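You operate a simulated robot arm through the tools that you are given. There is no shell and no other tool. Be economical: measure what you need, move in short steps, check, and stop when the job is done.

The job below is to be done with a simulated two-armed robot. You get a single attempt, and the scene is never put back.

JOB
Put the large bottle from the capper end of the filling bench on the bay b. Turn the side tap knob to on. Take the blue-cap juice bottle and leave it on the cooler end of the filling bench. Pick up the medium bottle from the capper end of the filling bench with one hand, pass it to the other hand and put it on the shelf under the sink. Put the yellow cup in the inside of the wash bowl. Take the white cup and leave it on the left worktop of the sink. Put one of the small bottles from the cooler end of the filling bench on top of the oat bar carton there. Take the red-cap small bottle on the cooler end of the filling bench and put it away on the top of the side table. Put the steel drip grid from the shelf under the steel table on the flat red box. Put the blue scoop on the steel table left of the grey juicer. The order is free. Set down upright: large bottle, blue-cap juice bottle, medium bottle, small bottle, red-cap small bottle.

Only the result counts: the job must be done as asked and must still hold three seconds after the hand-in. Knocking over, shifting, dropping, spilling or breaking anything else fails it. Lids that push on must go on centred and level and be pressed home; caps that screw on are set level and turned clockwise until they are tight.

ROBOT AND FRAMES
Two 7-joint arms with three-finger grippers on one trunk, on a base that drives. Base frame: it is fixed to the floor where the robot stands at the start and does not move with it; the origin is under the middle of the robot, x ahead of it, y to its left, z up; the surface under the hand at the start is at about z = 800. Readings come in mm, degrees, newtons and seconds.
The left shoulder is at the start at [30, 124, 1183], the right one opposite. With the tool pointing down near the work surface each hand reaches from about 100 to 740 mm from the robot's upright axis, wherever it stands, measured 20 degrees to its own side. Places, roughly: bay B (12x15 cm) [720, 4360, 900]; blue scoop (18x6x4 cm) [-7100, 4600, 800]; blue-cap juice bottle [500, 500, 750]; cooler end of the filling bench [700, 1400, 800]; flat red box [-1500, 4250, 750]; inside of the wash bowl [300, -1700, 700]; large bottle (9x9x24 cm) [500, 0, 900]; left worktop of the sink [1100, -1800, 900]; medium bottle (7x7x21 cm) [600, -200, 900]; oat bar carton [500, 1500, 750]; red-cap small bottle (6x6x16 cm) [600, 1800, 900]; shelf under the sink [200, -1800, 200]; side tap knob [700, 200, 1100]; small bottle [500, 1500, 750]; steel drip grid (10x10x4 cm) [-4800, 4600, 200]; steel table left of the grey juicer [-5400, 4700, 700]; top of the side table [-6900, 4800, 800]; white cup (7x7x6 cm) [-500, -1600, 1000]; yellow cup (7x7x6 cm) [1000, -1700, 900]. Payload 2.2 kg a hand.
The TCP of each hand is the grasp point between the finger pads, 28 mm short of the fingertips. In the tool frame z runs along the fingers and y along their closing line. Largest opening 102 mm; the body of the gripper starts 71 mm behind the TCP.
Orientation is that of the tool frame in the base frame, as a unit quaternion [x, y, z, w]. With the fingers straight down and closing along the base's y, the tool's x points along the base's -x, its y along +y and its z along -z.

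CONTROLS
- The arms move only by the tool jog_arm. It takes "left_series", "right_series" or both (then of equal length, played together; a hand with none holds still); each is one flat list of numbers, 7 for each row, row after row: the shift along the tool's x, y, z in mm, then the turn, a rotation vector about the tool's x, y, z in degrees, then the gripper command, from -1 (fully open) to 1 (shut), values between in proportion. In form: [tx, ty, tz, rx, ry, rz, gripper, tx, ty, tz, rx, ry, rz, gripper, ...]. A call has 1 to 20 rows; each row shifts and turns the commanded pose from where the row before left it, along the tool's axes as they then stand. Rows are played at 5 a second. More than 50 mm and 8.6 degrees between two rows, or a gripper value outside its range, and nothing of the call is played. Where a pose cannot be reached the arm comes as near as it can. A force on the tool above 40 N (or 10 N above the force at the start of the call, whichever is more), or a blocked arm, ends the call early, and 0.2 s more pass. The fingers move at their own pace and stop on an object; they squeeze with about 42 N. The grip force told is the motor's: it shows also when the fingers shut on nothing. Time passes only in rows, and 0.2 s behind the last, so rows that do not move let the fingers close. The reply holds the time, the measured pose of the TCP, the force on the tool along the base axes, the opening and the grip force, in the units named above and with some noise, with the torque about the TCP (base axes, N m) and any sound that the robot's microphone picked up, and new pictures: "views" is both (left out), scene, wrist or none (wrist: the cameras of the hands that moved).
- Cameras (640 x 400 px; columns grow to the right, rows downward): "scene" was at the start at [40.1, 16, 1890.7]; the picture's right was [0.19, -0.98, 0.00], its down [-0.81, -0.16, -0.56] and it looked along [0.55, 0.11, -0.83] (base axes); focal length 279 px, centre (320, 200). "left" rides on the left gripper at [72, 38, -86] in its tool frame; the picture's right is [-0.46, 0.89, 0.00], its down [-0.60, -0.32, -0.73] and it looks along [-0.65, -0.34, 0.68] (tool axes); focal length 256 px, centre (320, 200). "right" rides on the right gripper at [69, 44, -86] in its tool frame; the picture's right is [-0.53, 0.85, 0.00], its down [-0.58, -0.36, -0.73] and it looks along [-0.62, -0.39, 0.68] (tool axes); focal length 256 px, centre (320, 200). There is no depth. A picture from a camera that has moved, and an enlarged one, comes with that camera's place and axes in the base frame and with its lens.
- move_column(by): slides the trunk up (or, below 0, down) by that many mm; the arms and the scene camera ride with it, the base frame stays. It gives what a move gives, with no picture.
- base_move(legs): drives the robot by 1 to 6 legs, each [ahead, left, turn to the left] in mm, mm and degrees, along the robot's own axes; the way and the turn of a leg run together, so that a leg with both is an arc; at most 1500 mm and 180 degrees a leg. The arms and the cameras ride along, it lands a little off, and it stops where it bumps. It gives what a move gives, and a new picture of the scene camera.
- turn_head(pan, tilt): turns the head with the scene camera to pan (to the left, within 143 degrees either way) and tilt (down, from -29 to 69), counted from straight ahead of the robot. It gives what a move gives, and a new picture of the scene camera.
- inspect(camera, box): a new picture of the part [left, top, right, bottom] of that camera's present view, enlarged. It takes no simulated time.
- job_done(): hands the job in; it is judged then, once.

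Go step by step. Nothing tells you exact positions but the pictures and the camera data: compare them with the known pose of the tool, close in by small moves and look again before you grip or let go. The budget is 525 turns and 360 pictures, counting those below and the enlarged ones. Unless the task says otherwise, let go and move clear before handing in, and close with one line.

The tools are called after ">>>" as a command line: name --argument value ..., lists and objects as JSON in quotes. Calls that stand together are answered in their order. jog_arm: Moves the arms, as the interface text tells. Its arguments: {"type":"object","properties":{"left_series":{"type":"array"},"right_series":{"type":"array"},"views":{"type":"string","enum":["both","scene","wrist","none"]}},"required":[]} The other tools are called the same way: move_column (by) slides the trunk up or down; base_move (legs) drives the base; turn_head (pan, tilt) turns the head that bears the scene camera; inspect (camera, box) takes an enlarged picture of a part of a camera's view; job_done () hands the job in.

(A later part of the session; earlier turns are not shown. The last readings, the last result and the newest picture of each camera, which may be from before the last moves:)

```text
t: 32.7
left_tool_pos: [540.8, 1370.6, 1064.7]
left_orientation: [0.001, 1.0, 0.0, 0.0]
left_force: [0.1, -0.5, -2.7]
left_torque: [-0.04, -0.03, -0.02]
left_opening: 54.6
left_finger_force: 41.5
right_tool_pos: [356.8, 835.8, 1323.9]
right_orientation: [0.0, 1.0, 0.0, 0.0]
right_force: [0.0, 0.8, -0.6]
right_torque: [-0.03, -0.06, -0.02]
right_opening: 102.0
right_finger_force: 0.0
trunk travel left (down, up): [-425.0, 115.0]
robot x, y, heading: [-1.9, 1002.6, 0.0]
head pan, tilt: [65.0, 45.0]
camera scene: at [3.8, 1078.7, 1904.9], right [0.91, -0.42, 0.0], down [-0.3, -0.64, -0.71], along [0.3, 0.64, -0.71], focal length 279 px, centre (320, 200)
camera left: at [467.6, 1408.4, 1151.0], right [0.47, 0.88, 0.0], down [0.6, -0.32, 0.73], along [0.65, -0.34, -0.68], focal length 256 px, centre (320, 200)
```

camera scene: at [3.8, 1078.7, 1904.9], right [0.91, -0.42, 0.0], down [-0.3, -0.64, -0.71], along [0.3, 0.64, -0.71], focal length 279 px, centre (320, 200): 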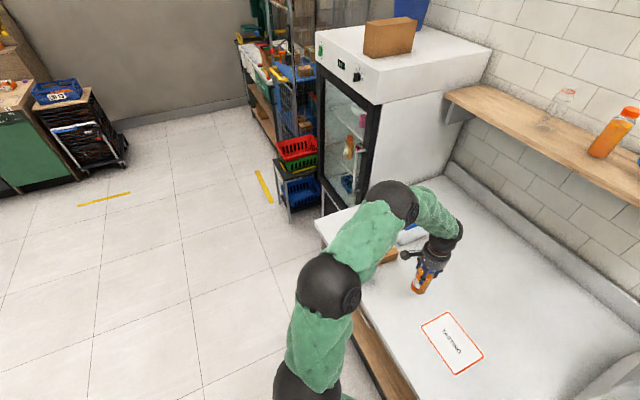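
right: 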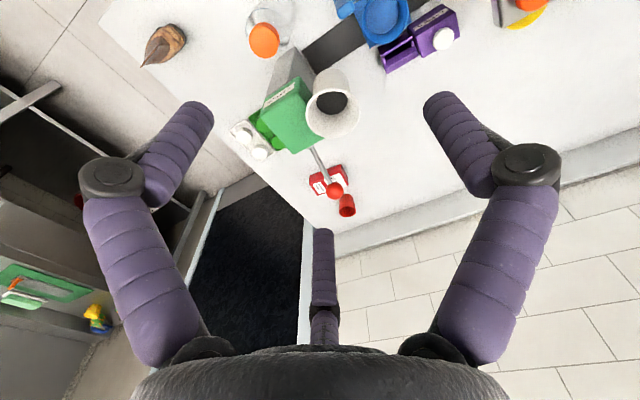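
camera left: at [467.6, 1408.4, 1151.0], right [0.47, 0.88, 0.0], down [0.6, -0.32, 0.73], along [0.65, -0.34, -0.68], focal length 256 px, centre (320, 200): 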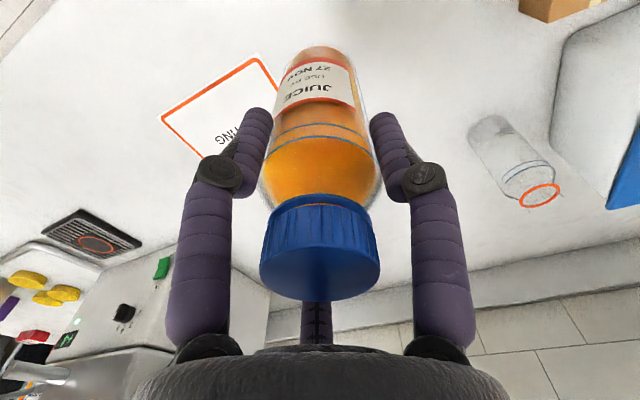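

Spot is clear. Lower to the original grip height and let go.

>>> jog_arm --left_series '[0, 0, 45, 0, 0, 0, 1, 0, 0, 45, 0, 0, 0, 1, 0, 0, 40, 0, 0, 0, 1, 0, 0, 12, 0, 0, 0, 1, 0, 0, 6, 0, 0, 0, 1, 0, 0, 0, 0, 0, 0, 1]' --views "wrist"

```text
t: 34.1
left_tool_pos: [540.3, 1370.9, 916.0]
left_orientation: [0.0, 1.0, 0.0, 0.0]
left_force: [-0.3, 1.1, -3.1]
left_torque: [-0.02, 0.01, 0.0]
left_opening: 54.6
left_finger_force: 41.8
right_tool_pos: [357.5, 835.2, 1323.8]
right_orientation: [0.001, 1.0, 0.0, 0.0]
right_force: [-0.5, 0.2, 0.1]
right_torque: [-0.01, 0.03, 0.0]
right_opening: 101.9
right_finger_force: 0.0
trunk travel left (down, up): [-425.0, 115.0]
robot x, y, heading: [-0.6, 998.5, -0.0]
head pan, tilt: [65.0, 45.0]
camera left: at [467.3, 1407.9, 1002.8], right [0.47, 0.88, 0.0], down [0.6, -0.32, 0.73], along [0.65, -0.34, -0.68], focal length 256 px, centre (320, 200)
```

left: 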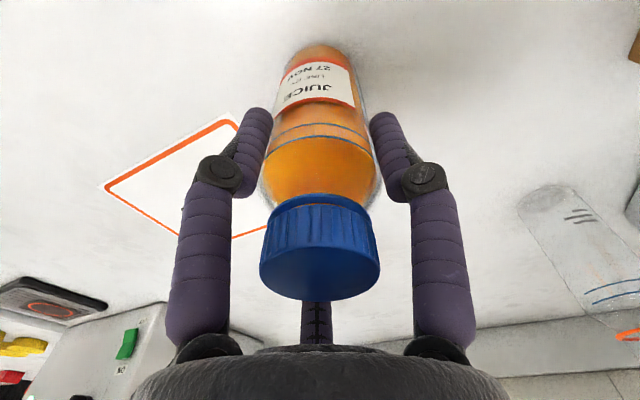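

>>> jog_arm --left_series '[0, 0, 1.5, 0, 0, 0, 1, 0, 0, 0.5, 0, 0, 0, 1, 0, 0, 0, 0, 0, 0, 1]' --views "none"

```text
t: 34.9
left_tool_pos: [540.1, 1370.3, 914.3]
left_orientation: [0.002, 1.0, 0.0, 0.0]
left_force: [-0.7, -2.8, 4.9]
left_torque: [-0.23, 0.24, 0.04]
left_opening: 54.8
left_finger_force: 41.5
right_tool_pos: [357.3, 834.9, 1323.0]
right_orientation: [0.0, 1.0, 0.0, 0.0]
right_force: [0.3, -0.5, 0.1]
right_torque: [0.0, 0.0, -0.02]
right_opening: 102.3
right_finger_force: 0.0
trunk travel left (down, up): [-425.0, 115.0]
robot x, y, heading: [0.1, 1000.5, -0.3]
head pan, tilt: [65.0, 45.0]
```

Contact on the bench (force turned upward). Open, rise straight, and swing the left arm aside to see the cooler end.

>>> jog_arm --left_series '[0, 0, 0, 0, 0, 0, 0.6, 0, 0, 0, 0, 0, 0, -0.4, 0, 0, 0, 0, 0, 0, -1, 0, 0, 0, 0, 0, 0, -1, 0, 0, -40, 0, 0, 0, -1, 0, 0, -45, 0, 0, 0, -1, 0, 0, -45, 0, 0, 0, -1, 0, 0, -45, 0, 0, 0, -1, 0, 0, -45, 0, 0, 0, -1, 0, -45, -20, 0, 0, 0, -1, 0, -45, -20, 0, 0, 0, -1, 0, -45, 0, 0, 0, 0, -1, 0, -45, 0, 0, 0, 0, -1]' --views "none"

>>> turn_head --pan 40 --tilt 45

```text
t: 37.7
left_tool_pos: [538.6, 1189.3, 1173.5]
left_orientation: [0.001, 1.0, 0.001, 0.0]
left_force: [1.2, -0.5, -0.3]
left_torque: [0.04, -0.01, 0.01]
left_opening: 102.2
left_finger_force: 0.1
right_tool_pos: [356.9, 832.7, 1322.4]
right_orientation: [0.001, 1.0, 0.001, 0.0]
right_force: [-0.3, -0.4, -0.9]
right_torque: [0.01, -0.02, 0.03]
right_opening: 101.9
right_finger_force: 0.2
trunk travel left (down, up): [-425.0, 115.0]
robot x, y, heading: [4.6, 1004.1, -0.1]
head pan, tilt: [65.0, 45.0]
```

```text
t: 38.6
left_tool_pos: [539.0, 1191.3, 1173.8]
left_orientation: [0.0, 1.0, 0.0, 0.001]
left_force: [0.3, -0.6, -0.1]
left_torque: [0.02, 0.03, 0.01]
left_opening: 102.0
left_finger_force: 0.1
right_tool_pos: [358.8, 834.7, 1323.6]
right_orientation: [0.001, 1.0, 0.001, 0.0]
right_force: [-0.9, 0.4, -0.4]
right_torque: [0.02, -0.01, 0.0]
right_opening: 101.6
right_finger_force: 0.0
trunk travel left (down, up): [-425.0, 115.0]
robot x, y, heading: [1.4, 1001.6, 0.1]
head pan, tilt: [40.0, 45.0]
camera scene: at [33.4, 1056.1, 1904.9], right [0.64, -0.77, 0.0], down [-0.54, -0.45, -0.71], along [0.54, 0.45, -0.71], focal length 279 px, centre (320, 200)
```

scene: 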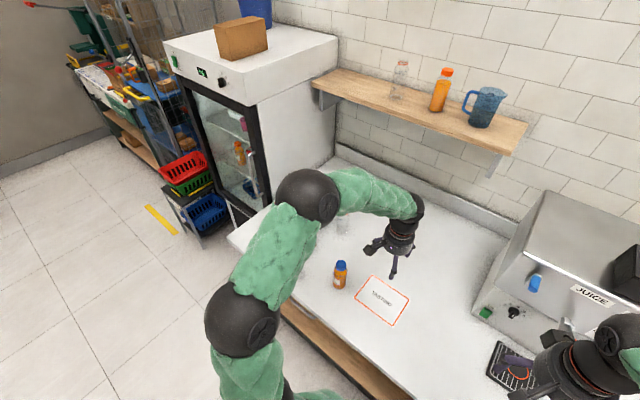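

The juice bottle stands upright. Raise the left hand and drive left a bit for a view from above.

>>> jog_arm --left_series '[40, 0, -30, 0, 0, 0, -1, 40, 0, -30, 0, 0, 0, -1, 40, 0, -30, 0, 0, 0, -1, 40, 0, -30, 0, 0, 0, -1]' --views "none"

>>> base_move --legs '[[0, 550, 0]]'

>>> turn_head --pan 5 --tilt 50

```text
t: 39.6
left_tool_pos: [375.6, 1192.0, 1294.5]
left_orientation: [0.001, 1.0, 0.0, 0.0]
left_force: [-0.2, 0.4, -0.4]
left_torque: [-0.03, -0.05, 0.02]
left_opening: 101.9
left_finger_force: 0.1
right_tool_pos: [356.2, 834.8, 1324.6]
right_orientation: [0.001, 1.0, 0.0, 0.001]
right_force: [0.5, -0.1, 0.0]
right_torque: [0.01, -0.05, 0.02]
right_opening: 102.2
right_finger_force: 0.0
trunk travel left (down, up): [-425.0, 115.0]
robot x, y, heading: [1.4, 1003.1, -0.1]
head pan, tilt: [40.0, 45.0]
```

```text
t: 42.7
left_tool_pos: [380.5, 1737.1, 1293.1]
left_orientation: [0.003, 1.0, 0.001, 0.0]
left_force: [0.3, 1.1, -0.7]
left_torque: [0.01, 0.01, 0.01]
left_opening: 102.0
left_finger_force: 0.2
right_tool_pos: [359.2, 1380.5, 1323.3]
right_orientation: [0.002, 1.0, 0.0, 0.001]
right_force: [0.7, 1.2, 0.5]
right_torque: [-0.02, 0.01, 0.02]
right_opening: 102.2
right_finger_force: 0.0
trunk travel left (down, up): [-425.0, 115.0]
robot x, y, heading: [2.1, 1547.8, -0.2]
head pan, tilt: [40.0, 45.0]
camera scene: at [35.7, 1603.6, 1904.9], right [0.64, -0.77, 0.0], down [-0.54, -0.45, -0.71], along [0.54, 0.45, -0.71], focal length 279 px, centre (320, 200)
```

scene: 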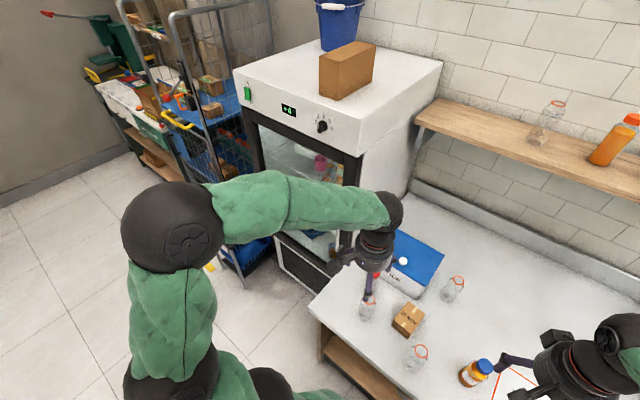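

```text
t: 43.7
left_tool_pos: [380.8, 1737.1, 1292.4]
left_orientation: [0.003, 1.0, 0.0, 0.0]
left_force: [-0.4, 0.6, 0.0]
left_torque: [0.02, 0.0, 0.01]
left_opening: 102.0
left_finger_force: 0.1
right_tool_pos: [359.6, 1381.0, 1323.5]
right_orientation: [0.003, 1.0, 0.0, 0.0]
right_force: [-0.6, 1.3, -0.4]
right_torque: [0.0, -0.02, 0.01]
right_opening: 102.1
right_finger_force: 0.1
trunk travel left (down, up): [-425.0, 115.0]
robot x, y, heading: [1.6, 1548.4, -0.1]
head pan, tilt: [5.0, 50.0]
camera scene: at [49.9, 1557.9, 1898.0], right [0.08, -1.0, 0.0], down [-0.76, -0.06, -0.64], along [0.64, 0.05, -0.77], focal length 279 px, centre (320, 200)
```

scene: 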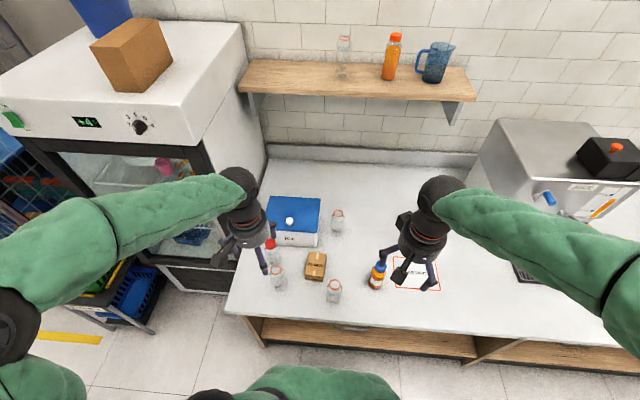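

>>> inspect --camera "scene" --box '[220, 180, 410, 320]'

>>> inspect --camera "left" --box '[0, 0, 639, 399]'

>>> inspect --camera "right" --box '[0, 0, 639, 399]'

```text
2.86 times, centred on (315, 250) of scene
camera zoom: at [49.9, 1557.9, 1898.0], right [0.08, -1.0, 0.0], down [-0.76, -0.06, -0.64], along [0.64, 0.05, -0.77], focal length 796 px, centre (334, 57)
```

zoom: 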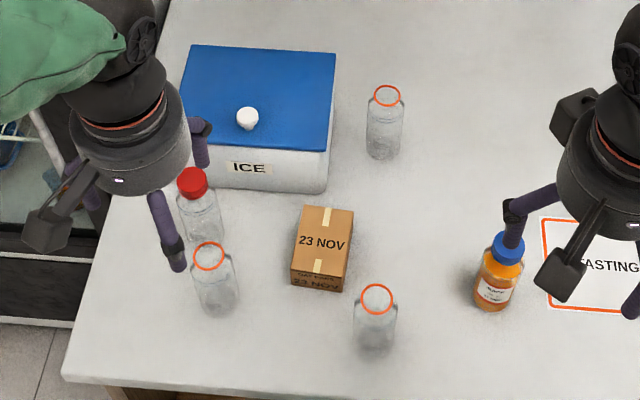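

```text
1.00 times, centred on (320, 200) of left (not enlarged: the box is as wide or as high as the picture)
camera zoom: at [309.0, 1774.3, 1380.3], right [0.47, 0.88, 0.0], down [0.6, -0.32, 0.73], along [0.65, -0.34, -0.68], focal length 256 px, centre (320, 200)
```

zoom: 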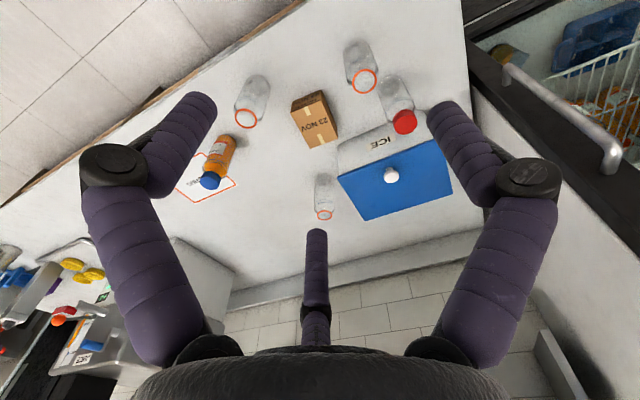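

```text
1.00 times, centred on (320, 200) of right (not enlarged: the box is as wide or as high as the picture)
camera zoom: at [289.6, 1425.2, 1408.2], right [0.54, 0.84, 0.0], down [0.57, -0.37, 0.73], along [0.62, -0.39, -0.68], focal length 256 px, centre (320, 200)
```

zoom: 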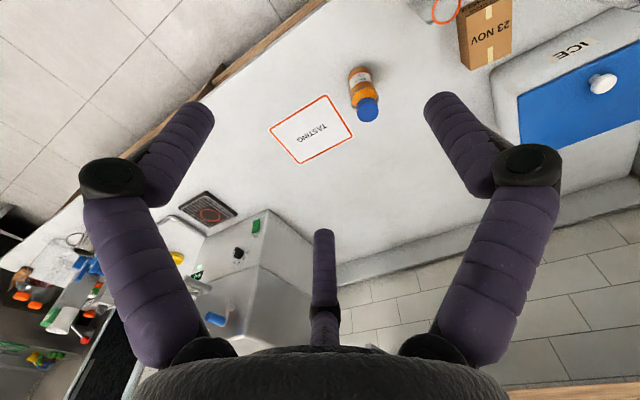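

Three uncapped small bottles, the carton "23 NOV" (to be confirmed as the oat bars), and the red-cap bottle are here. The nearest small bottle is at about [462, 1536], top z≈935; bring the left hand over it, moving the right aside.

>>> jog_arm --left_series '[-10, -25.3, 32.8, 0, 0, 0, -1, -10, -25.3, 32.8, 0, 0, 0, -1, -10, -25.3, 32.8, 0, 0, 0, -1, -10, -25.3, 32.8, 0, 0, 0, -1, -10, -25.3, 32.8, 0, 0, 0, -1, -10, -25.3, 32.8, 0, 0, 0, -1, -10, -25.3, 32.8, 0, 0, 0, -1, -10, -25.3, 32.8, 0, 0, 0, -1, 0, 0, 0, 0, 0, 0, -1]' --right_series '[0, -20, 0, 0, 0, 0, -1, 0, -20, 0, 0, 0, 0, -1, 0, -20, 0, 0, 0, 0, -1, 0, -20, 0, 0, 0, 0, -1, 0, -20, 0, 0, 0, 0, -1, 0, -20, 0, 0, 0, 0, -1, 0, -20, 0, 0, 0, 0, -1, 0, 0, 0, 0, 0, 0, -1, 0, 0, 0, 0, 0, 0, -1]' --views "none"

>>> inspect --camera "scene" --box '[220, 180, 410, 320]'

>>> inspect --camera "left" --box '[0, 0, 639, 399]'

```text
t: 45.7
left_tool_pos: [459.8, 1534.7, 1032.4]
left_orientation: [0.004, 1.0, -0.001, 0.001]
left_force: [0.0, -0.1, -1.0]
left_torque: [-0.02, 0.02, -0.01]
left_opening: 102.3
left_finger_force: 0.1
right_tool_pos: [358.0, 1241.0, 1323.8]
right_orientation: [0.003, 1.0, 0.0, 0.001]
right_force: [-0.4, 0.5, 0.1]
right_torque: [0.0, -0.02, 0.01]
right_opening: 102.2
right_finger_force: 0.1
trunk travel left (down, up): [-425.0, 115.0]
robot x, y, heading: [1.3, 1553.4, -0.4]
head pan, tilt: [5.0, 50.0]
```

```text
2.86 times, centred on (315, 250) of scene
camera zoom: at [48.8, 1558.3, 1898.1], right [0.08, -1.0, 0.0], down [-0.76, -0.06, -0.64], along [0.64, 0.05, -0.77], focal length 796 px, centre (334, 57)
```

zoom: 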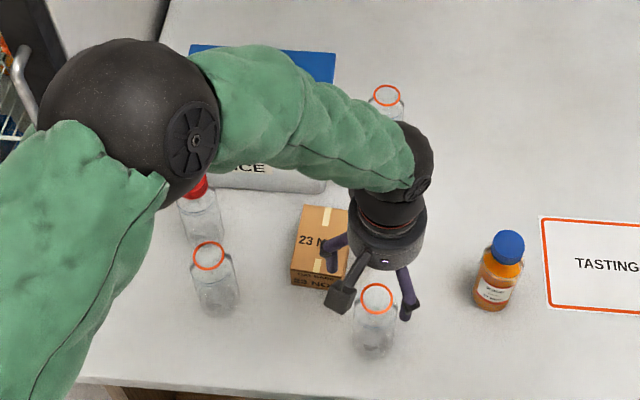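

```text
1.00 times, centred on (320, 200) of left (not enlarged: the box is as wide or as high as the picture)
camera zoom: at [387.9, 1571.1, 1118.4], right [0.47, 0.88, 0.0], down [0.6, -0.32, 0.73], along [0.65, -0.34, -0.68], focal length 256 px, centre (320, 200)
```

zoom: 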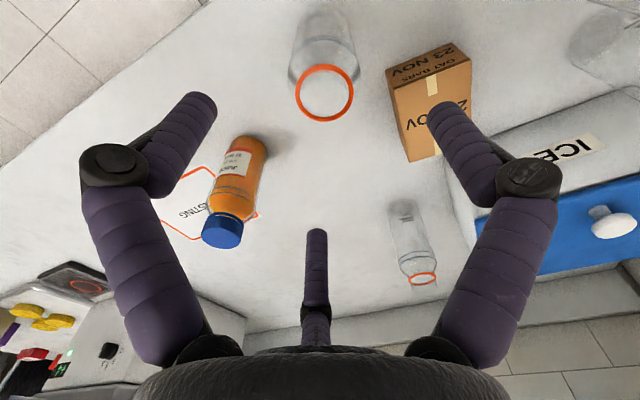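

"OAT BARS" confirmed on the carton (top around [563, 1615, 880]). Go down on the small bottle.

>>> jog_arm --left_series '[-3, 1.5, 35, 0, 0, 0, -0.6, 0, 0, 35, 0, 0, 0, -0.6, 0, 0, 0, 0, 0, 0, -0.6]' --views "wrist"

>>> inspect --camera "scene" --box '[290, 240, 370, 310]'

```text
t: 46.5
left_tool_pos: [463.7, 1534.3, 961.0]
left_orientation: [0.003, 1.0, -0.001, 0.0]
left_force: [-0.5, 0.2, -0.5]
left_torque: [-0.02, 0.02, -0.05]
left_opening: 81.6
left_finger_force: 0.1
right_tool_pos: [358.4, 1239.7, 1322.9]
right_orientation: [0.003, 1.0, 0.001, 0.001]
right_force: [-0.3, 0.1, 0.0]
right_torque: [-0.04, 0.0, -0.01]
right_opening: 102.0
right_finger_force: 0.0
trunk travel left (down, up): [-425.0, 115.0]
robot x, y, heading: [4.7, 1549.5, -0.5]
head pan, tilt: [5.0, 50.0]
camera left: at [391.4, 1572.6, 1048.4], right [0.47, 0.88, 0.0], down [0.6, -0.32, 0.73], along [0.65, -0.34, -0.68], focal length 256 px, centre (320, 200)
```

left: 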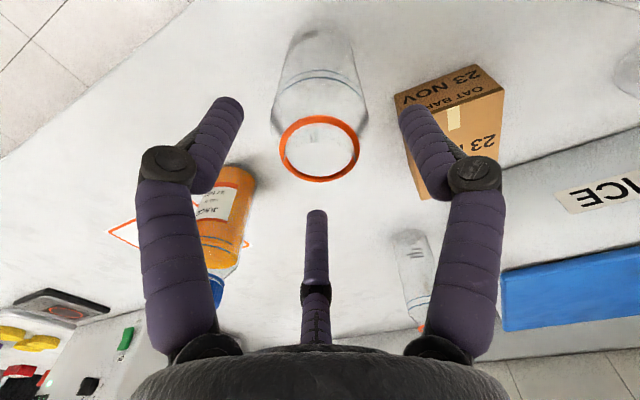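

```text
5.71 times, centred on (330, 275) of scene
camera zoom: at [49.7, 1557.5, 1898.0], right [0.08, -1.0, 0.0], down [-0.76, -0.06, -0.64], along [0.64, 0.05, -0.77], focal length 1592 px, centre (263, -229)
```

zoom: 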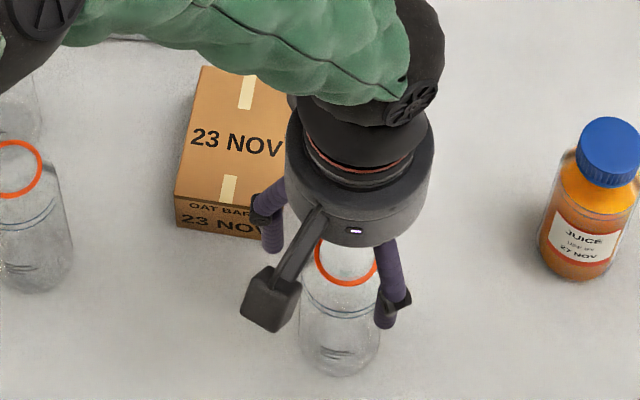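

>>> jog_arm --left_series '[0, 0, 20, 0, 0, 0, -0.5, 0, 0, 30, 0, 0, 0, -0.5, 0, 0, 30, 0, 0, 0, -0.5, 0, 0, 0, 0, 0, 0, 0, 0, 0, 0, 0, 0, 0, 1, 0, 0, 0, 0, 0, 0, 1, 0, 0, 0, 0, 0, 0, 1]' --views "wrist"

```text
t: 47.7
left_tool_pos: [467.2, 1535.5, 885.9]
left_orientation: [0.003, 1.0, 0.0, 0.003]
left_force: [-7.4, 4.7, 28.2]
left_torque: [0.5, 1.11, -0.15]
left_opening: 54.4
left_finger_force: 41.8
right_tool_pos: [356.5, 1241.8, 1322.9]
right_orientation: [0.003, 1.0, -0.001, -0.001]
right_force: [-0.1, 0.9, -0.1]
right_torque: [0.01, 0.01, 0.02]
right_opening: 102.2
right_finger_force: 0.1
trunk travel left (down, up): [-425.0, 115.0]
robot x, y, heading: [2.3, 1550.3, -0.4]
head pan, tilt: [5.0, 50.0]
stopped in row 5 (left hand): the force on the tool passed its limit at 44 N (the readings are from after the stop); the commanded pose is now the measured one
camera left: at [393.7, 1572.9, 972.3], right [0.47, 0.88, 0.01], down [0.6, -0.32, 0.73], along [0.65, -0.34, -0.68], focal length 256 px, centre (320, 200)
```

left: 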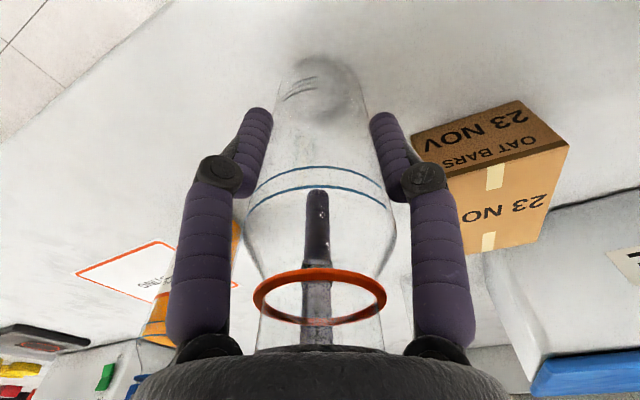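

The palm touches the bottle top. Open, rise 9 mm and grip again.

>>> jog_arm --left_series '[0, 0, 0, 0, 0, 0, -0.5, 0, 0, -5, 0, 0, 0, -0.5, 3, 0, -5, 0, 0, 0, -0.5, 0, 0, 0, 0, 0, 0, 0, 0, 0, 0, 0, 0, 0, 1, 0, 0, 0, 0, 0, 0, 1, 0, 0, 0, 0, 0, 0, 1]' --views "wrist"

```text
t: 49.3
left_tool_pos: [463.2, 1534.6, 892.8]
left_orientation: [0.004, 1.0, 0.0, 0.002]
left_force: [0.4, 0.0, 0.4]
left_torque: [0.04, 0.02, 0.01]
left_opening: 53.6
left_finger_force: 41.4
right_tool_pos: [359.1, 1240.4, 1322.8]
right_orientation: [0.003, 1.0, 0.0, 0.0]
right_force: [1.1, 0.2, -0.4]
right_torque: [-0.03, 0.02, 0.0]
right_opening: 101.8
right_finger_force: 0.0
trunk travel left (down, up): [-425.0, 115.0]
robot x, y, heading: [4.8, 1551.9, -0.5]
head pan, tilt: [5.0, 50.0]
camera left: at [390.7, 1572.8, 980.3], right [0.47, 0.88, 0.0], down [0.6, -0.32, 0.73], along [0.65, -0.34, -0.68], focal length 256 px, centre (320, 200)
```

left: 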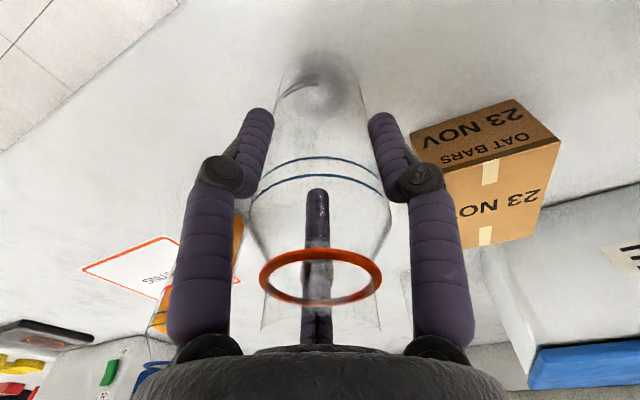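

Clean grip. Lift and carry over the carton.

>>> jog_arm --left_series '[0, 0, -40, 0, 0, 0, 1, 0, 0, -45, 0, 0, 0, 1, 0, 0, -45, 0, 0, 0, 1, -20, 16, -20, 0, 0, 0, 1, -40, 32, 0, 0, 0, 0, 1, -40, 32, 0, 0, 0, 0, 1, 0, 0, 0, 0, 0, 0, 1]' --views "wrist"

>>> inspect --camera "scene" --box '[260, 200, 400, 310]'

```text
refused: row 5 steps farther than a row can; nothing moved
```

```text
3.64 times, centred on (330, 255) of scene
camera zoom: at [49.9, 1557.6, 1898.0], right [0.08, -1.0, 0.0], down [-0.76, -0.06, -0.64], along [0.64, 0.05, -0.77], focal length 1013 px, centre (284, 0)
```

zoom: 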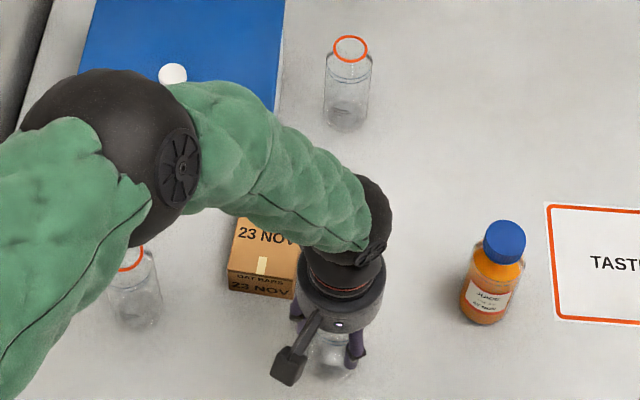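

>>> jog_arm --left_series '[0, 0, -40, 0, 0, 0, 1, 0, 0, -45, 0, 0, 0, 1, 0, 0, -45, 0, 0, 0, 1, -20, 16, -20, 0, 0, 0, 1, -27, 22, 0, 0, 0, 0, 1, -27, 22, 0, 0, 0, 0, 1, -26, 20, 0, 0, 0, 0, 1, 0, 0, 0, 0, 0, 0, 1]' --views "wrist"

>>> inspect --camera "scene" --box '[260, 200, 400, 310]'

```text
t: 51.1
left_tool_pos: [563.6, 1616.1, 1045.1]
left_orientation: [0.002, 1.0, 0.0, 0.002]
left_force: [-0.9, -0.6, 0.3]
left_torque: [0.03, 0.01, 0.04]
left_opening: 53.0
left_finger_force: 42.0
right_tool_pos: [357.7, 1240.1, 1324.1]
right_orientation: [0.002, 1.0, 0.0, 0.0]
right_force: [-0.2, 0.1, 0.1]
right_torque: [-0.01, -0.01, -0.02]
right_opening: 101.9
right_finger_force: 0.1
trunk travel left (down, up): [-425.0, 115.0]
robot x, y, heading: [3.5, 1550.1, -0.3]
head pan, tilt: [5.0, 50.0]
camera left: at [489.9, 1653.0, 1131.7], right [0.47, 0.88, 0.0], down [0.6, -0.32, 0.73], along [0.65, -0.34, -0.68], focal length 256 px, centre (320, 200)
```

left: 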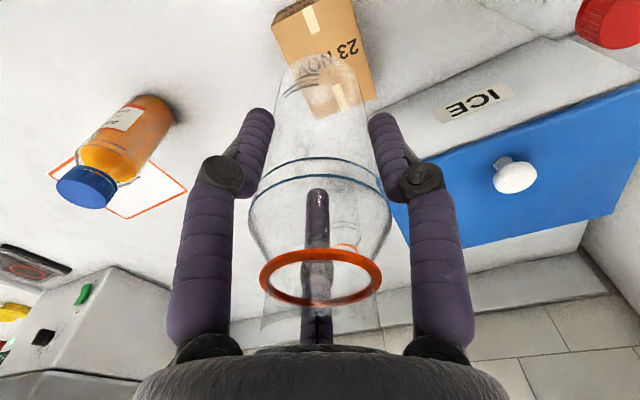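

```text
3.64 times, centred on (330, 255) of scene
camera zoom: at [48.9, 1557.0, 1898.0], right [0.08, -1.0, 0.0], down [-0.76, -0.06, -0.64], along [0.64, 0.05, -0.77], focal length 1013 px, centre (284, 0)
```

zoom: 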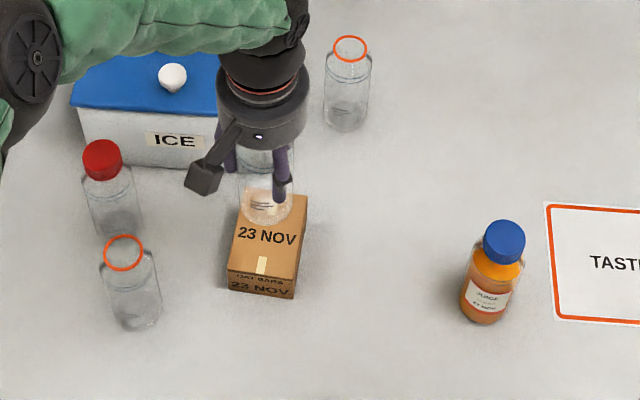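

Carton top centre ≈ [578, 1614, 854]. Shift 14 mm ahead and lower carefully.

>>> jog_arm --left_series '[-14, -2, 30, 0, 0, 0, 1, 0, 0, 30, 0, 0, 0, 1, 0, 0, 25, 0, 0, 0, 1, 0, 0, 0, 0, 0, 0, 1]' --views "none"

>>> inspect --camera "scene" --box '[260, 200, 400, 310]'

```text
t: 52.1
left_tool_pos: [578.9, 1612.7, 959.8]
left_orientation: [0.003, 1.0, -0.001, 0.004]
left_force: [-0.7, -0.2, -0.3]
left_torque: [0.03, -0.01, 0.0]
left_opening: 53.2
left_finger_force: 42.1
right_tool_pos: [359.2, 1240.4, 1322.8]
right_orientation: [0.002, 1.0, 0.0, 0.0]
right_force: [0.8, -0.2, 0.1]
right_torque: [0.0, 0.0, -0.02]
right_opening: 101.9
right_finger_force: 0.1
trunk travel left (down, up): [-425.0, 115.0]
robot x, y, heading: [3.7, 1546.9, -0.5]
head pan, tilt: [5.0, 50.0]
```

```text
3.64 times, centred on (330, 255) of scene
camera zoom: at [49.4, 1557.5, 1898.1], right [0.08, -1.0, 0.0], down [-0.76, -0.06, -0.64], along [0.64, 0.05, -0.77], focal length 1013 px, centre (284, 0)
```

zoom: 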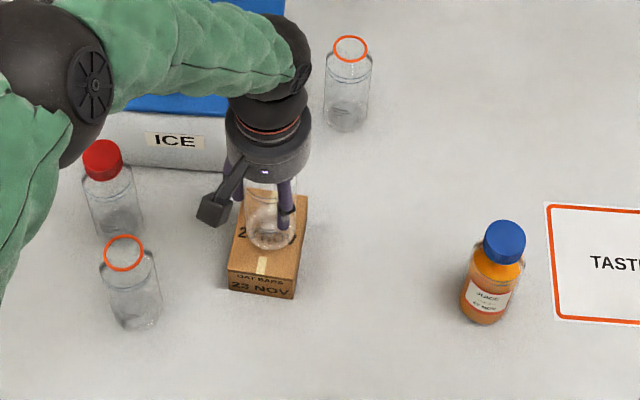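

>>> jog_arm --left_series '[0, 0, 4, 0, 0, 0, 1, 0, 0, 4, 0, 0, 0, 1, 0, 0, 3, 0, 0, 0, 1, 0, 0, 2, 0, 0, 0, 1, 0, 0, 0, 0, 0, 0, 1]' --views "none"

```text
t: 53.3
left_tool_pos: [577.6, 1612.2, 947.3]
left_orientation: [0.002, 1.0, 0.0, 0.004]
left_force: [-3.0, 1.7, 16.2]
left_torque: [0.19, 0.42, 0.01]
left_opening: 53.2
left_finger_force: 42.1
right_tool_pos: [355.8, 1240.9, 1323.6]
right_orientation: [0.002, 1.0, 0.0, 0.0]
right_force: [0.4, 0.4, 0.1]
right_torque: [0.01, 0.03, 0.0]
right_opening: 101.8
right_finger_force: 0.0
trunk travel left (down, up): [-425.0, 115.0]
robot x, y, heading: [5.1, 1547.6, -0.1]
head pan, tilt: [5.0, 50.0]
```

Contact. Ease up 1 mm, open and rise.

>>> jog_arm --left_series '[0, 0, -1, 0, 0, 0, 1, 0, 0, 0, 0, 0, 0, 0.4, 0, 0, 0, 0, 0, 0, -0.4, 0, 0, 0, 0, 0, 0, -0.6, 0, 0, 0, 0, 0, 0, -0.6, 0, 0, -30, 0, 0, 0, -0.6, 0, 0, -45, 0, 0, 0, -0.6, 0, 0, -45, 0, 0, 0, -0.6, 0, 0, -45, 0, 0, 0, -1]' --views "wrist"

>>> inspect --camera "scene" --box '[240, 180, 400, 310]'

```text
t: 55.3
left_tool_pos: [576.3, 1613.7, 1112.4]
left_orientation: [0.003, 1.0, 0.001, 0.001]
left_force: [-1.1, -0.2, -0.9]
left_torque: [-0.01, -0.03, 0.03]
left_opening: 102.1
left_finger_force: 0.1
right_tool_pos: [357.8, 1240.0, 1322.7]
right_orientation: [0.002, 1.0, 0.0, -0.001]
right_force: [0.1, -0.3, 0.2]
right_torque: [-0.04, -0.01, -0.02]
right_opening: 101.8
right_finger_force: 0.0
trunk travel left (down, up): [-425.0, 115.0]
robot x, y, heading: [1.3, 1547.5, -0.3]
head pan, tilt: [5.0, 50.0]
camera left: at [502.7, 1650.2, 1199.4], right [0.47, 0.88, 0.0], down [0.6, -0.32, 0.73], along [0.65, -0.34, -0.68], focal length 256 px, centre (320, 200)
```

left: 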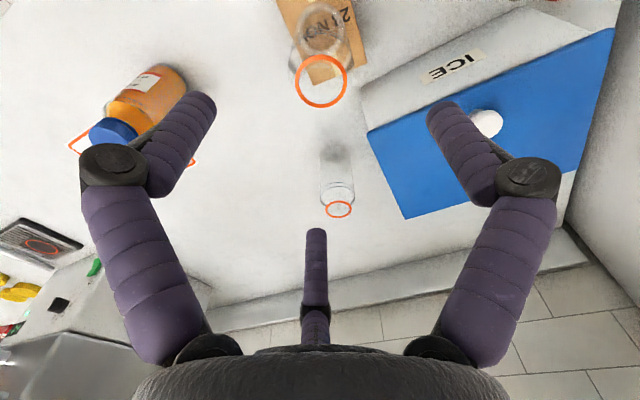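

```text
3.08 times, centred on (320, 245) of scene
camera zoom: at [48.4, 1557.6, 1898.1], right [0.08, -1.0, 0.0], down [-0.76, -0.06, -0.64], along [0.64, 0.05, -0.77], focal length 857 px, centre (320, 62)
```

zoom: 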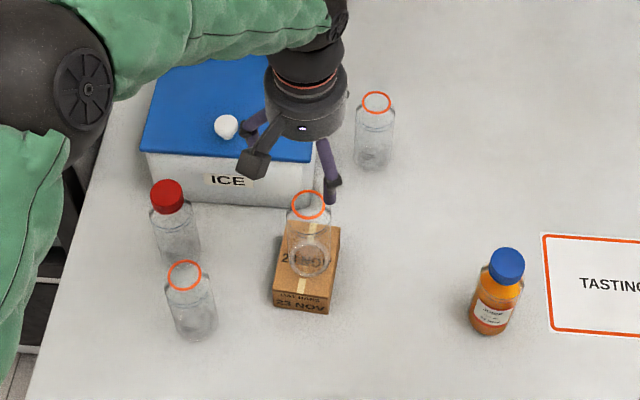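

The small bottle stands on the carton. Next the red-cap bottle at about [604, 1798]; I'll take it with the left hand now.

>>> jog_arm --left_series '[-4, 30, 0, 0, 0, 0, -0.8, -4, 31, -5, 0, 0, 0, -0.5, -4, 31, 10, 0, 0, 0, -0.5, -4, 31, 15, 0, 0, 0, -0.5, -6, 31, 15, 0, 0, 0, -0.5, -5, 30, 15, 0, 0, 0, -0.5, 0, 0, 0, 0, 0, 0, -0.5]' --views "wrist"

>>> inspect --camera "scene" --box '[220, 180, 380, 310]'

```text
t: 56.9
left_tool_pos: [606.1, 1797.7, 1064.5]
left_orientation: [0.003, 1.0, 0.001, 0.002]
left_force: [0.5, 0.7, 0.0]
left_torque: [0.0, -0.02, -0.04]
left_opening: 76.6
left_finger_force: 0.1
right_tool_pos: [357.6, 1238.8, 1323.0]
right_orientation: [0.003, 1.0, 0.001, 0.0]
right_force: [0.0, 0.6, -0.6]
right_torque: [0.03, -0.01, -0.03]
right_opening: 102.0
right_finger_force: 0.0
trunk travel left (down, up): [-425.0, 115.0]
robot x, y, heading: [-1.0, 1549.9, -0.3]
head pan, tilt: [5.0, 50.0]
camera left: at [532.4, 1833.6, 1150.5], right [0.47, 0.88, 0.0], down [0.6, -0.32, 0.73], along [0.65, -0.34, -0.68], focal length 256 px, centre (320, 200)
```

left: 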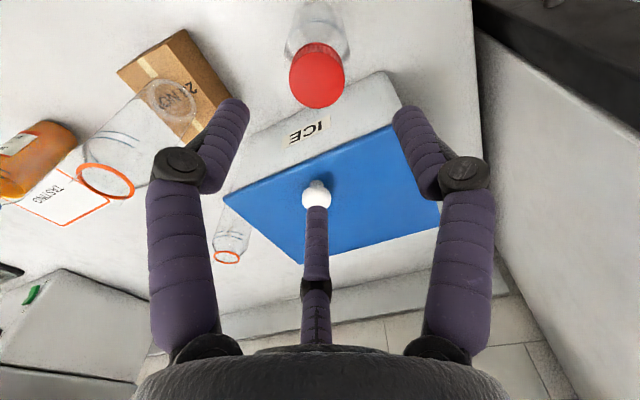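

```text
3.08 times, centred on (300, 245) of scene
camera zoom: at [49.5, 1556.5, 1898.0], right [0.08, -1.0, 0.0], down [-0.76, -0.06, -0.64], along [0.64, 0.05, -0.77], focal length 857 px, centre (382, 62)
```

zoom: 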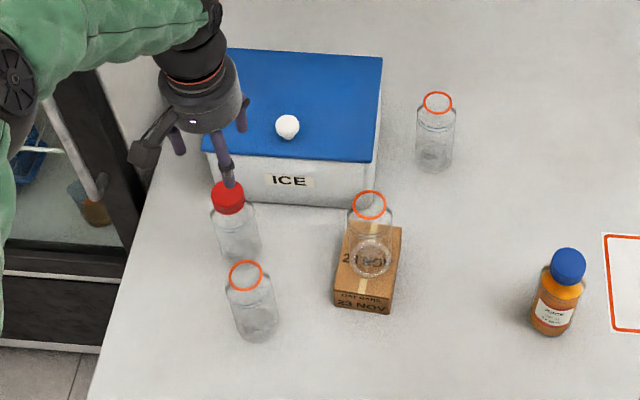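

>>> jog_arm --left_series '[3, -1, 35, 0, 0, 0, -0.5, 0, 0, 30, 0, 0, 0, -0.5, 0, 0, 0, 0, 0, 0, -0.5]' --views "wrist"

>>> inspect --camera "scene" --box '[245, 195, 325, 260]'

```text
t: 57.7
left_tool_pos: [602.4, 1796.0, 998.0]
left_orientation: [0.003, 1.0, 0.0, 0.003]
left_force: [-0.1, 0.3, 0.0]
left_torque: [-0.02, -0.01, 0.01]
left_opening: 76.4
left_finger_force: 0.1
right_tool_pos: [357.5, 1240.4, 1323.8]
right_orientation: [0.002, 1.0, 0.0, 0.0]
right_force: [0.0, 0.3, 0.7]
right_torque: [-0.01, -0.03, 0.01]
right_opening: 101.9
right_finger_force: 0.2
trunk travel left (down, up): [-425.0, 115.0]
robot x, y, heading: [0.6, 1551.4, -0.2]
head pan, tilt: [5.0, 50.0]
camera left: at [529.6, 1833.2, 1084.6], right [0.47, 0.88, 0.0], down [0.6, -0.32, 0.73], along [0.65, -0.34, -0.68], focal length 256 px, centre (320, 200)
```

left: 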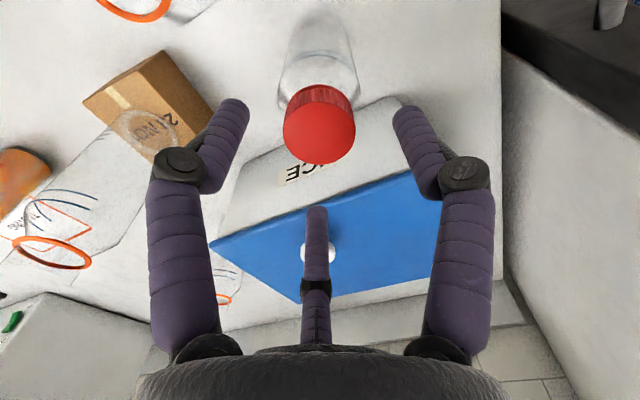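

```text
6.15 times, centred on (285, 228) of scene
camera zoom: at [49.4, 1557.8, 1898.1], right [0.08, -1.0, 0.0], down [-0.76, -0.06, -0.64], along [0.64, 0.05, -0.77], focal length 1715 px, centre (535, 31)
```

zoom: 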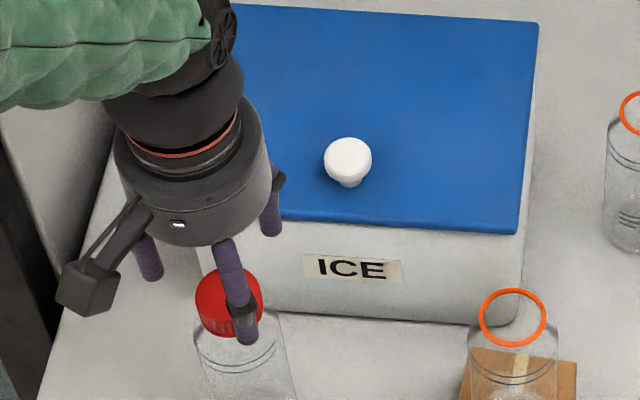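

>>> jog_arm --left_series '[1, 0, 30, 0, 0, 0, -0.5, 0, 0, 30, 0, 0, 0, -0.5, 0, 0, 31, 0, 0, 0, -0.5, 0, 0, 0, 0, 0, 0, 0, 0, 0, 0, 0, 0, 0, 1, 0, 0, 0, 0, 0, 0, 1, 0, 0, 0, 0, 0, 0, 1]' --views "wrist"

```text
t: 59.3
left_tool_pos: [602.2, 1796.7, 907.8]
left_orientation: [0.002, 1.0, 0.0, 0.002]
left_force: [-0.3, 1.0, -0.7]
left_torque: [-0.03, 0.02, -0.02]
left_opening: 53.4
left_finger_force: 42.3
right_tool_pos: [359.3, 1241.3, 1322.3]
right_orientation: [0.002, 1.0, 0.0, 0.0]
right_force: [0.0, 0.0, -0.2]
right_torque: [0.01, -0.04, -0.02]
right_opening: 101.9
right_finger_force: 0.1
trunk travel left (down, up): [-425.0, 115.0]
robot x, y, heading: [7.5, 1548.8, -0.1]
head pan, tilt: [5.0, 50.0]
camera left: at [528.9, 1833.5, 993.7], right [0.47, 0.88, 0.0], down [0.6, -0.32, 0.73], along [0.65, -0.34, -0.68], focal length 256 px, centre (320, 200)
```

left: 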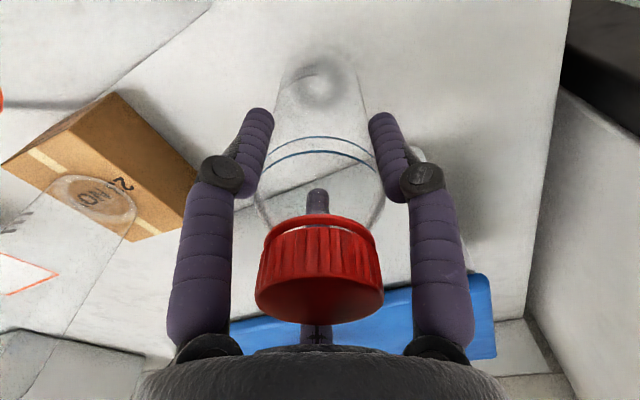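

Gripped. Lift, draw back, and drive right towards the capper end.

>>> jog_arm --left_series '[0, 0, -40, 0, 0, 0, 1, 0, 0, -45, 0, 0, 0, 1, 0, 0, -45, 0, 0, 0, 1, 0, 0, -45, 0, 0, 0, 1, 10, 0, -30, 0, 0, 0, 1, 45, 0, 0, 0, 0, 0, 1, 45, 0, 0, 0, 0, 0, 1, 45, 0, 0, 0, 0, 0, 1, 45, 0, 0, 0, 0, 0, 1, 40, 0, 0, 0, 0, 0, 1]' --views "none"

>>> base_move --legs '[[0, -1400, 0]]'

>>> turn_head --pan -10 --tilt 52

```text
t: 61.5
left_tool_pos: [369.8, 1796.6, 1111.1]
left_orientation: [0.003, 1.0, 0.0, 0.003]
left_force: [0.3, -0.1, -0.9]
left_torque: [0.0, 0.01, 0.0]
left_opening: 53.6
left_finger_force: 41.9
right_tool_pos: [357.0, 1239.6, 1323.6]
right_orientation: [0.002, 1.0, 0.0, 0.001]
right_force: [0.2, -0.1, 1.2]
right_torque: [0.01, -0.01, 0.02]
right_opening: 102.1
right_finger_force: 0.1
trunk travel left (down, up): [-425.0, 115.0]
robot x, y, heading: [2.5, 1551.2, -0.1]
head pan, tilt: [5.0, 50.0]
```

```text
t: 68.4
left_tool_pos: [361.3, 396.8, 1109.4]
left_orientation: [0.004, 1.0, 0.001, 0.002]
left_force: [0.0, 0.3, -0.8]
left_torque: [0.0, -0.01, -0.04]
left_opening: 53.5
left_finger_force: 42.5
right_tool_pos: [348.5, -159.7, 1323.5]
right_orientation: [0.005, 1.0, 0.0, 0.001]
right_force: [0.6, 0.7, 0.2]
right_torque: [0.01, 0.0, 0.0]
right_opening: 102.1
right_finger_force: 0.0
trunk travel left (down, up): [-425.0, 115.0]
robot x, y, heading: [-9.3, 149.9, -0.8]
head pan, tilt: [5.0, 50.0]
camera scene: at [40.0, 158.3, 1898.0], right [0.08, -1.0, 0.0], down [-0.76, -0.06, -0.64], along [0.64, 0.05, -0.77], focal length 279 px, centre (320, 200)
```

scene: 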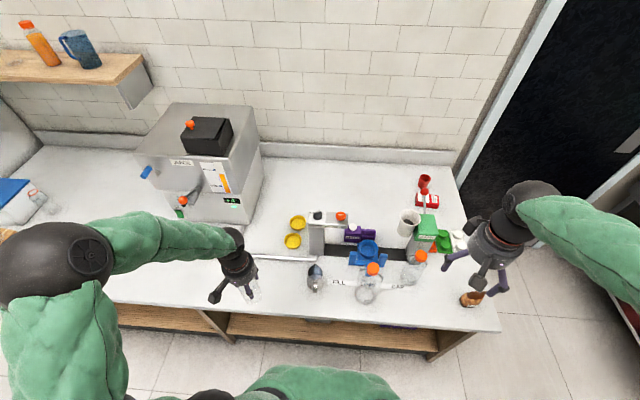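

```text
t: 69.2
left_tool_pos: [361.2, 396.8, 1109.9]
left_orientation: [0.003, 1.0, 0.0, 0.002]
left_force: [0.2, 0.2, 0.2]
left_torque: [-0.02, 0.0, -0.03]
left_opening: 53.5
left_finger_force: 41.9
right_tool_pos: [347.4, -161.3, 1322.6]
right_orientation: [0.004, 1.0, 0.0, -0.001]
right_force: [-0.5, 0.5, -0.7]
right_torque: [0.0, 0.02, -0.01]
right_opening: 102.2
right_finger_force: 0.1
trunk travel left (down, up): [-425.0, 115.0]
robot x, y, heading: [-8.0, 151.9, -0.7]
head pan, tilt: [-10.0, 52.0]
camera scene: at [37.1, 139.0, 1895.4], right [-0.18, -0.98, 0.0], down [-0.78, 0.14, -0.62], along [0.61, -0.11, -0.79], focal length 279 px, centre (320, 200)
```

scene: 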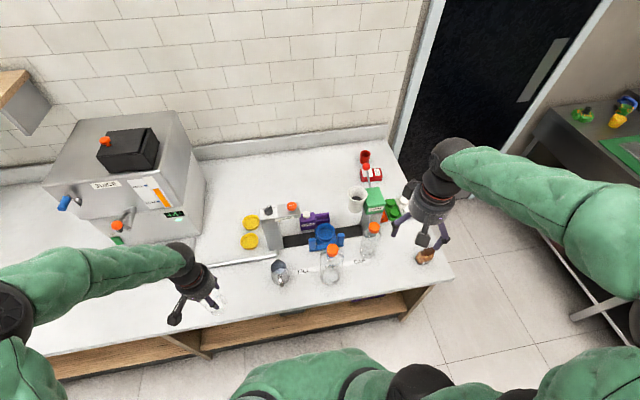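

>>> inspect --camera "scene" --box '[250, 180, 410, 300]'

>>> inspect --camera "right" --box '[0, 0, 639, 399]'

```text
3.33 times, centred on (330, 240) of scene
camera zoom: at [37.1, 139.0, 1895.4], right [-0.18, -0.98, 0.0], down [-0.78, 0.14, -0.62], along [0.61, -0.11, -0.79], focal length 929 px, centre (287, 67)
```

zoom: 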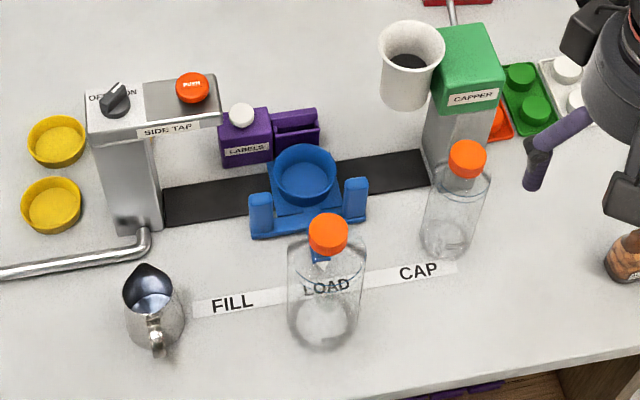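

```text
1.00 times, centred on (320, 200) of right (not enlarged: the box is as wide or as high as the picture)
camera zoom: at [278.5, -114.5, 1407.8], right [0.54, 0.84, 0.0], down [0.57, -0.37, 0.73], along [0.61, -0.4, -0.68], focal length 256 px, centre (320, 200)
```

zoom: 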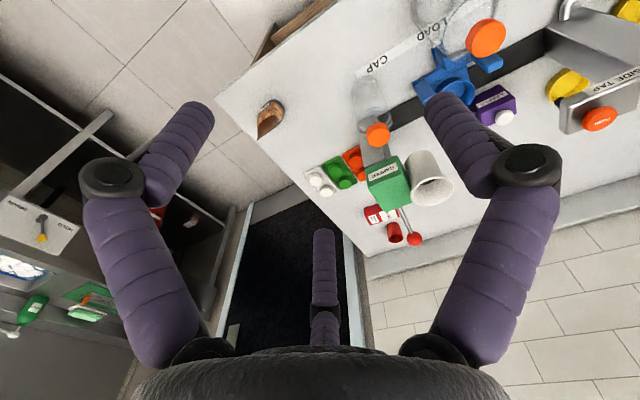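

Before choosing a grip for the large bottle I want to see bay B. Look that way from here.

>>> turn_head --pan 78 --tilt 12

>>> inspect --camera "scene" --box '[300, 120, 460, 270]'

```text
t: 70.8
left_tool_pos: [361.1, 396.8, 1109.5]
left_orientation: [0.003, 1.0, 0.0, 0.003]
left_force: [0.3, 0.2, -0.4]
left_torque: [0.0, 0.02, 0.03]
left_opening: 53.6
left_finger_force: 41.8
right_tool_pos: [348.2, -159.2, 1322.6]
right_orientation: [0.004, 1.0, -0.001, 0.0]
right_force: [0.6, -0.8, -0.2]
right_torque: [-0.02, -0.01, 0.01]
right_opening: 101.9
right_finger_force: 0.2
trunk travel left (down, up): [-425.0, 115.0]
robot x, y, heading: [-5.8, 148.8, -0.4]
head pan, tilt: [78.0, 12.0]
camera scene: at [-16.5, 243.5, 1956.6], right [0.98, -0.22, 0.0], down [-0.05, -0.2, -0.98], along [0.21, 0.95, -0.21], focal length 279 px, centre (320, 200)
```

scene: 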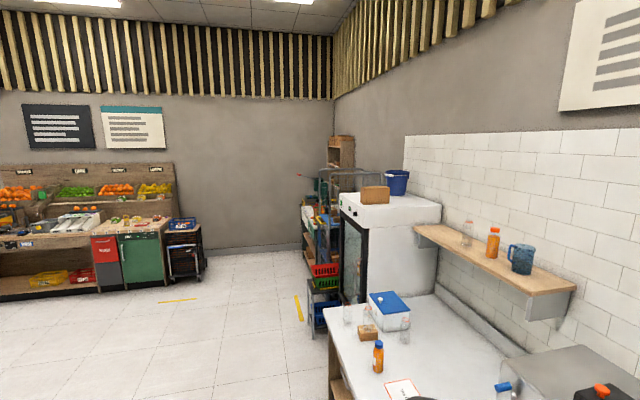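

```text
2.67 times, centred on (380, 195) of scene
camera zoom: at [-16.5, 243.5, 1956.6], right [0.98, -0.22, 0.0], down [-0.05, -0.2, -0.98], along [0.21, 0.95, -0.21], focal length 743 px, centre (160, 213)
```

zoom: 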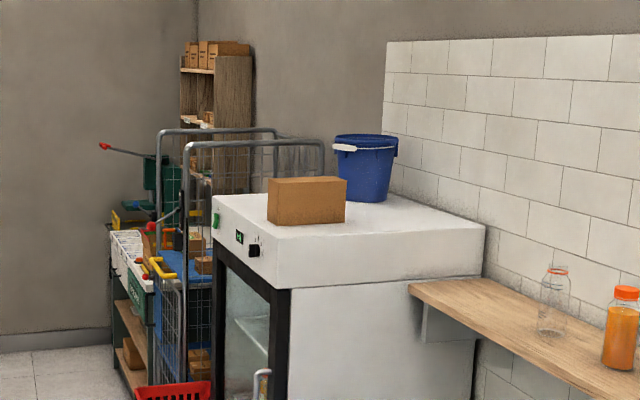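

I'll scout towards bay B, carrying the red-cap bottle: back off and drive left along the bench.

>>> base_move --legs '[[-350, 0, 0.5], [0, 1400, 0], [0, 1400, 0]]'

>>> turn_head --pan 35 --tilt 30

```text
t: 86.2
left_tool_pos: [6.4, 3190.8, 1109.8]
left_orientation: [-0.005, 1.0, 0.0, 0.003]
left_force: [-0.6, -0.9, -0.1]
left_torque: [-0.02, 0.03, 0.0]
left_opening: 53.6
left_finger_force: 42.3
right_tool_pos: [2.2, 2633.9, 1323.0]
right_orientation: [-0.006, 1.0, 0.0, 0.0]
right_force: [-0.1, -0.3, 0.1]
right_torque: [0.02, -0.01, -0.01]
right_opening: 102.0
right_finger_force: 0.0
trunk travel left (down, up): [-425.0, 115.0]
robot x, y, heading: [-360.9, 2934.9, 0.7]
head pan, tilt: [78.0, 12.0]
camera scene: at [-370.3, 3030.2, 1956.6], right [0.98, -0.2, 0.0], down [-0.04, -0.2, -0.98], along [0.19, 0.96, -0.21], focal length 279 px, centre (320, 200)
```

scene: 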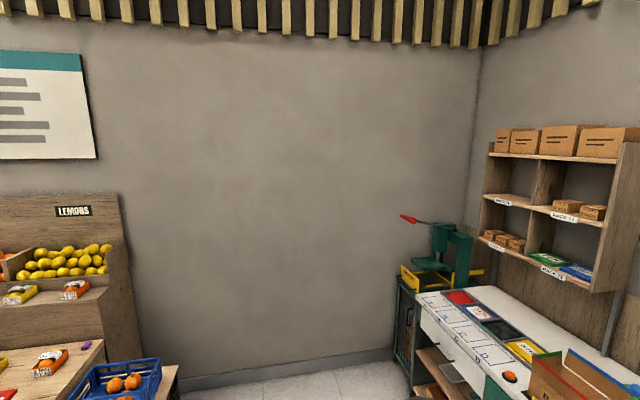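

```text
t: 87.3
left_tool_pos: [5.9, 3189.5, 1109.6]
left_orientation: [-0.006, 1.0, 0.0, 0.002]
left_force: [0.1, 0.6, -0.4]
left_torque: [0.01, -0.02, 0.0]
left_opening: 53.2
left_finger_force: 41.2
right_tool_pos: [1.0, 2633.8, 1321.5]
right_orientation: [-0.005, 1.0, 0.0, 0.0]
right_force: [0.0, -0.6, -1.0]
right_torque: [0.05, -0.02, 0.02]
right_opening: 101.9
right_finger_force: 0.0
trunk travel left (down, up): [-425.0, 115.0]
robot x, y, heading: [-356.5, 2937.0, 0.6]
head pan, tilt: [35.0, 30.0]
camera scene: at [-315.2, 2991.4, 1927.6], right [0.58, -0.81, 0.0], down [-0.41, -0.29, -0.87], along [0.7, 0.5, -0.5], focal length 279 px, centre (320, 200)
```

scene: 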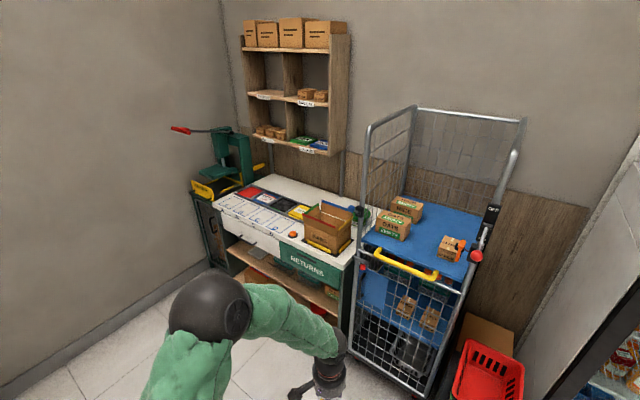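

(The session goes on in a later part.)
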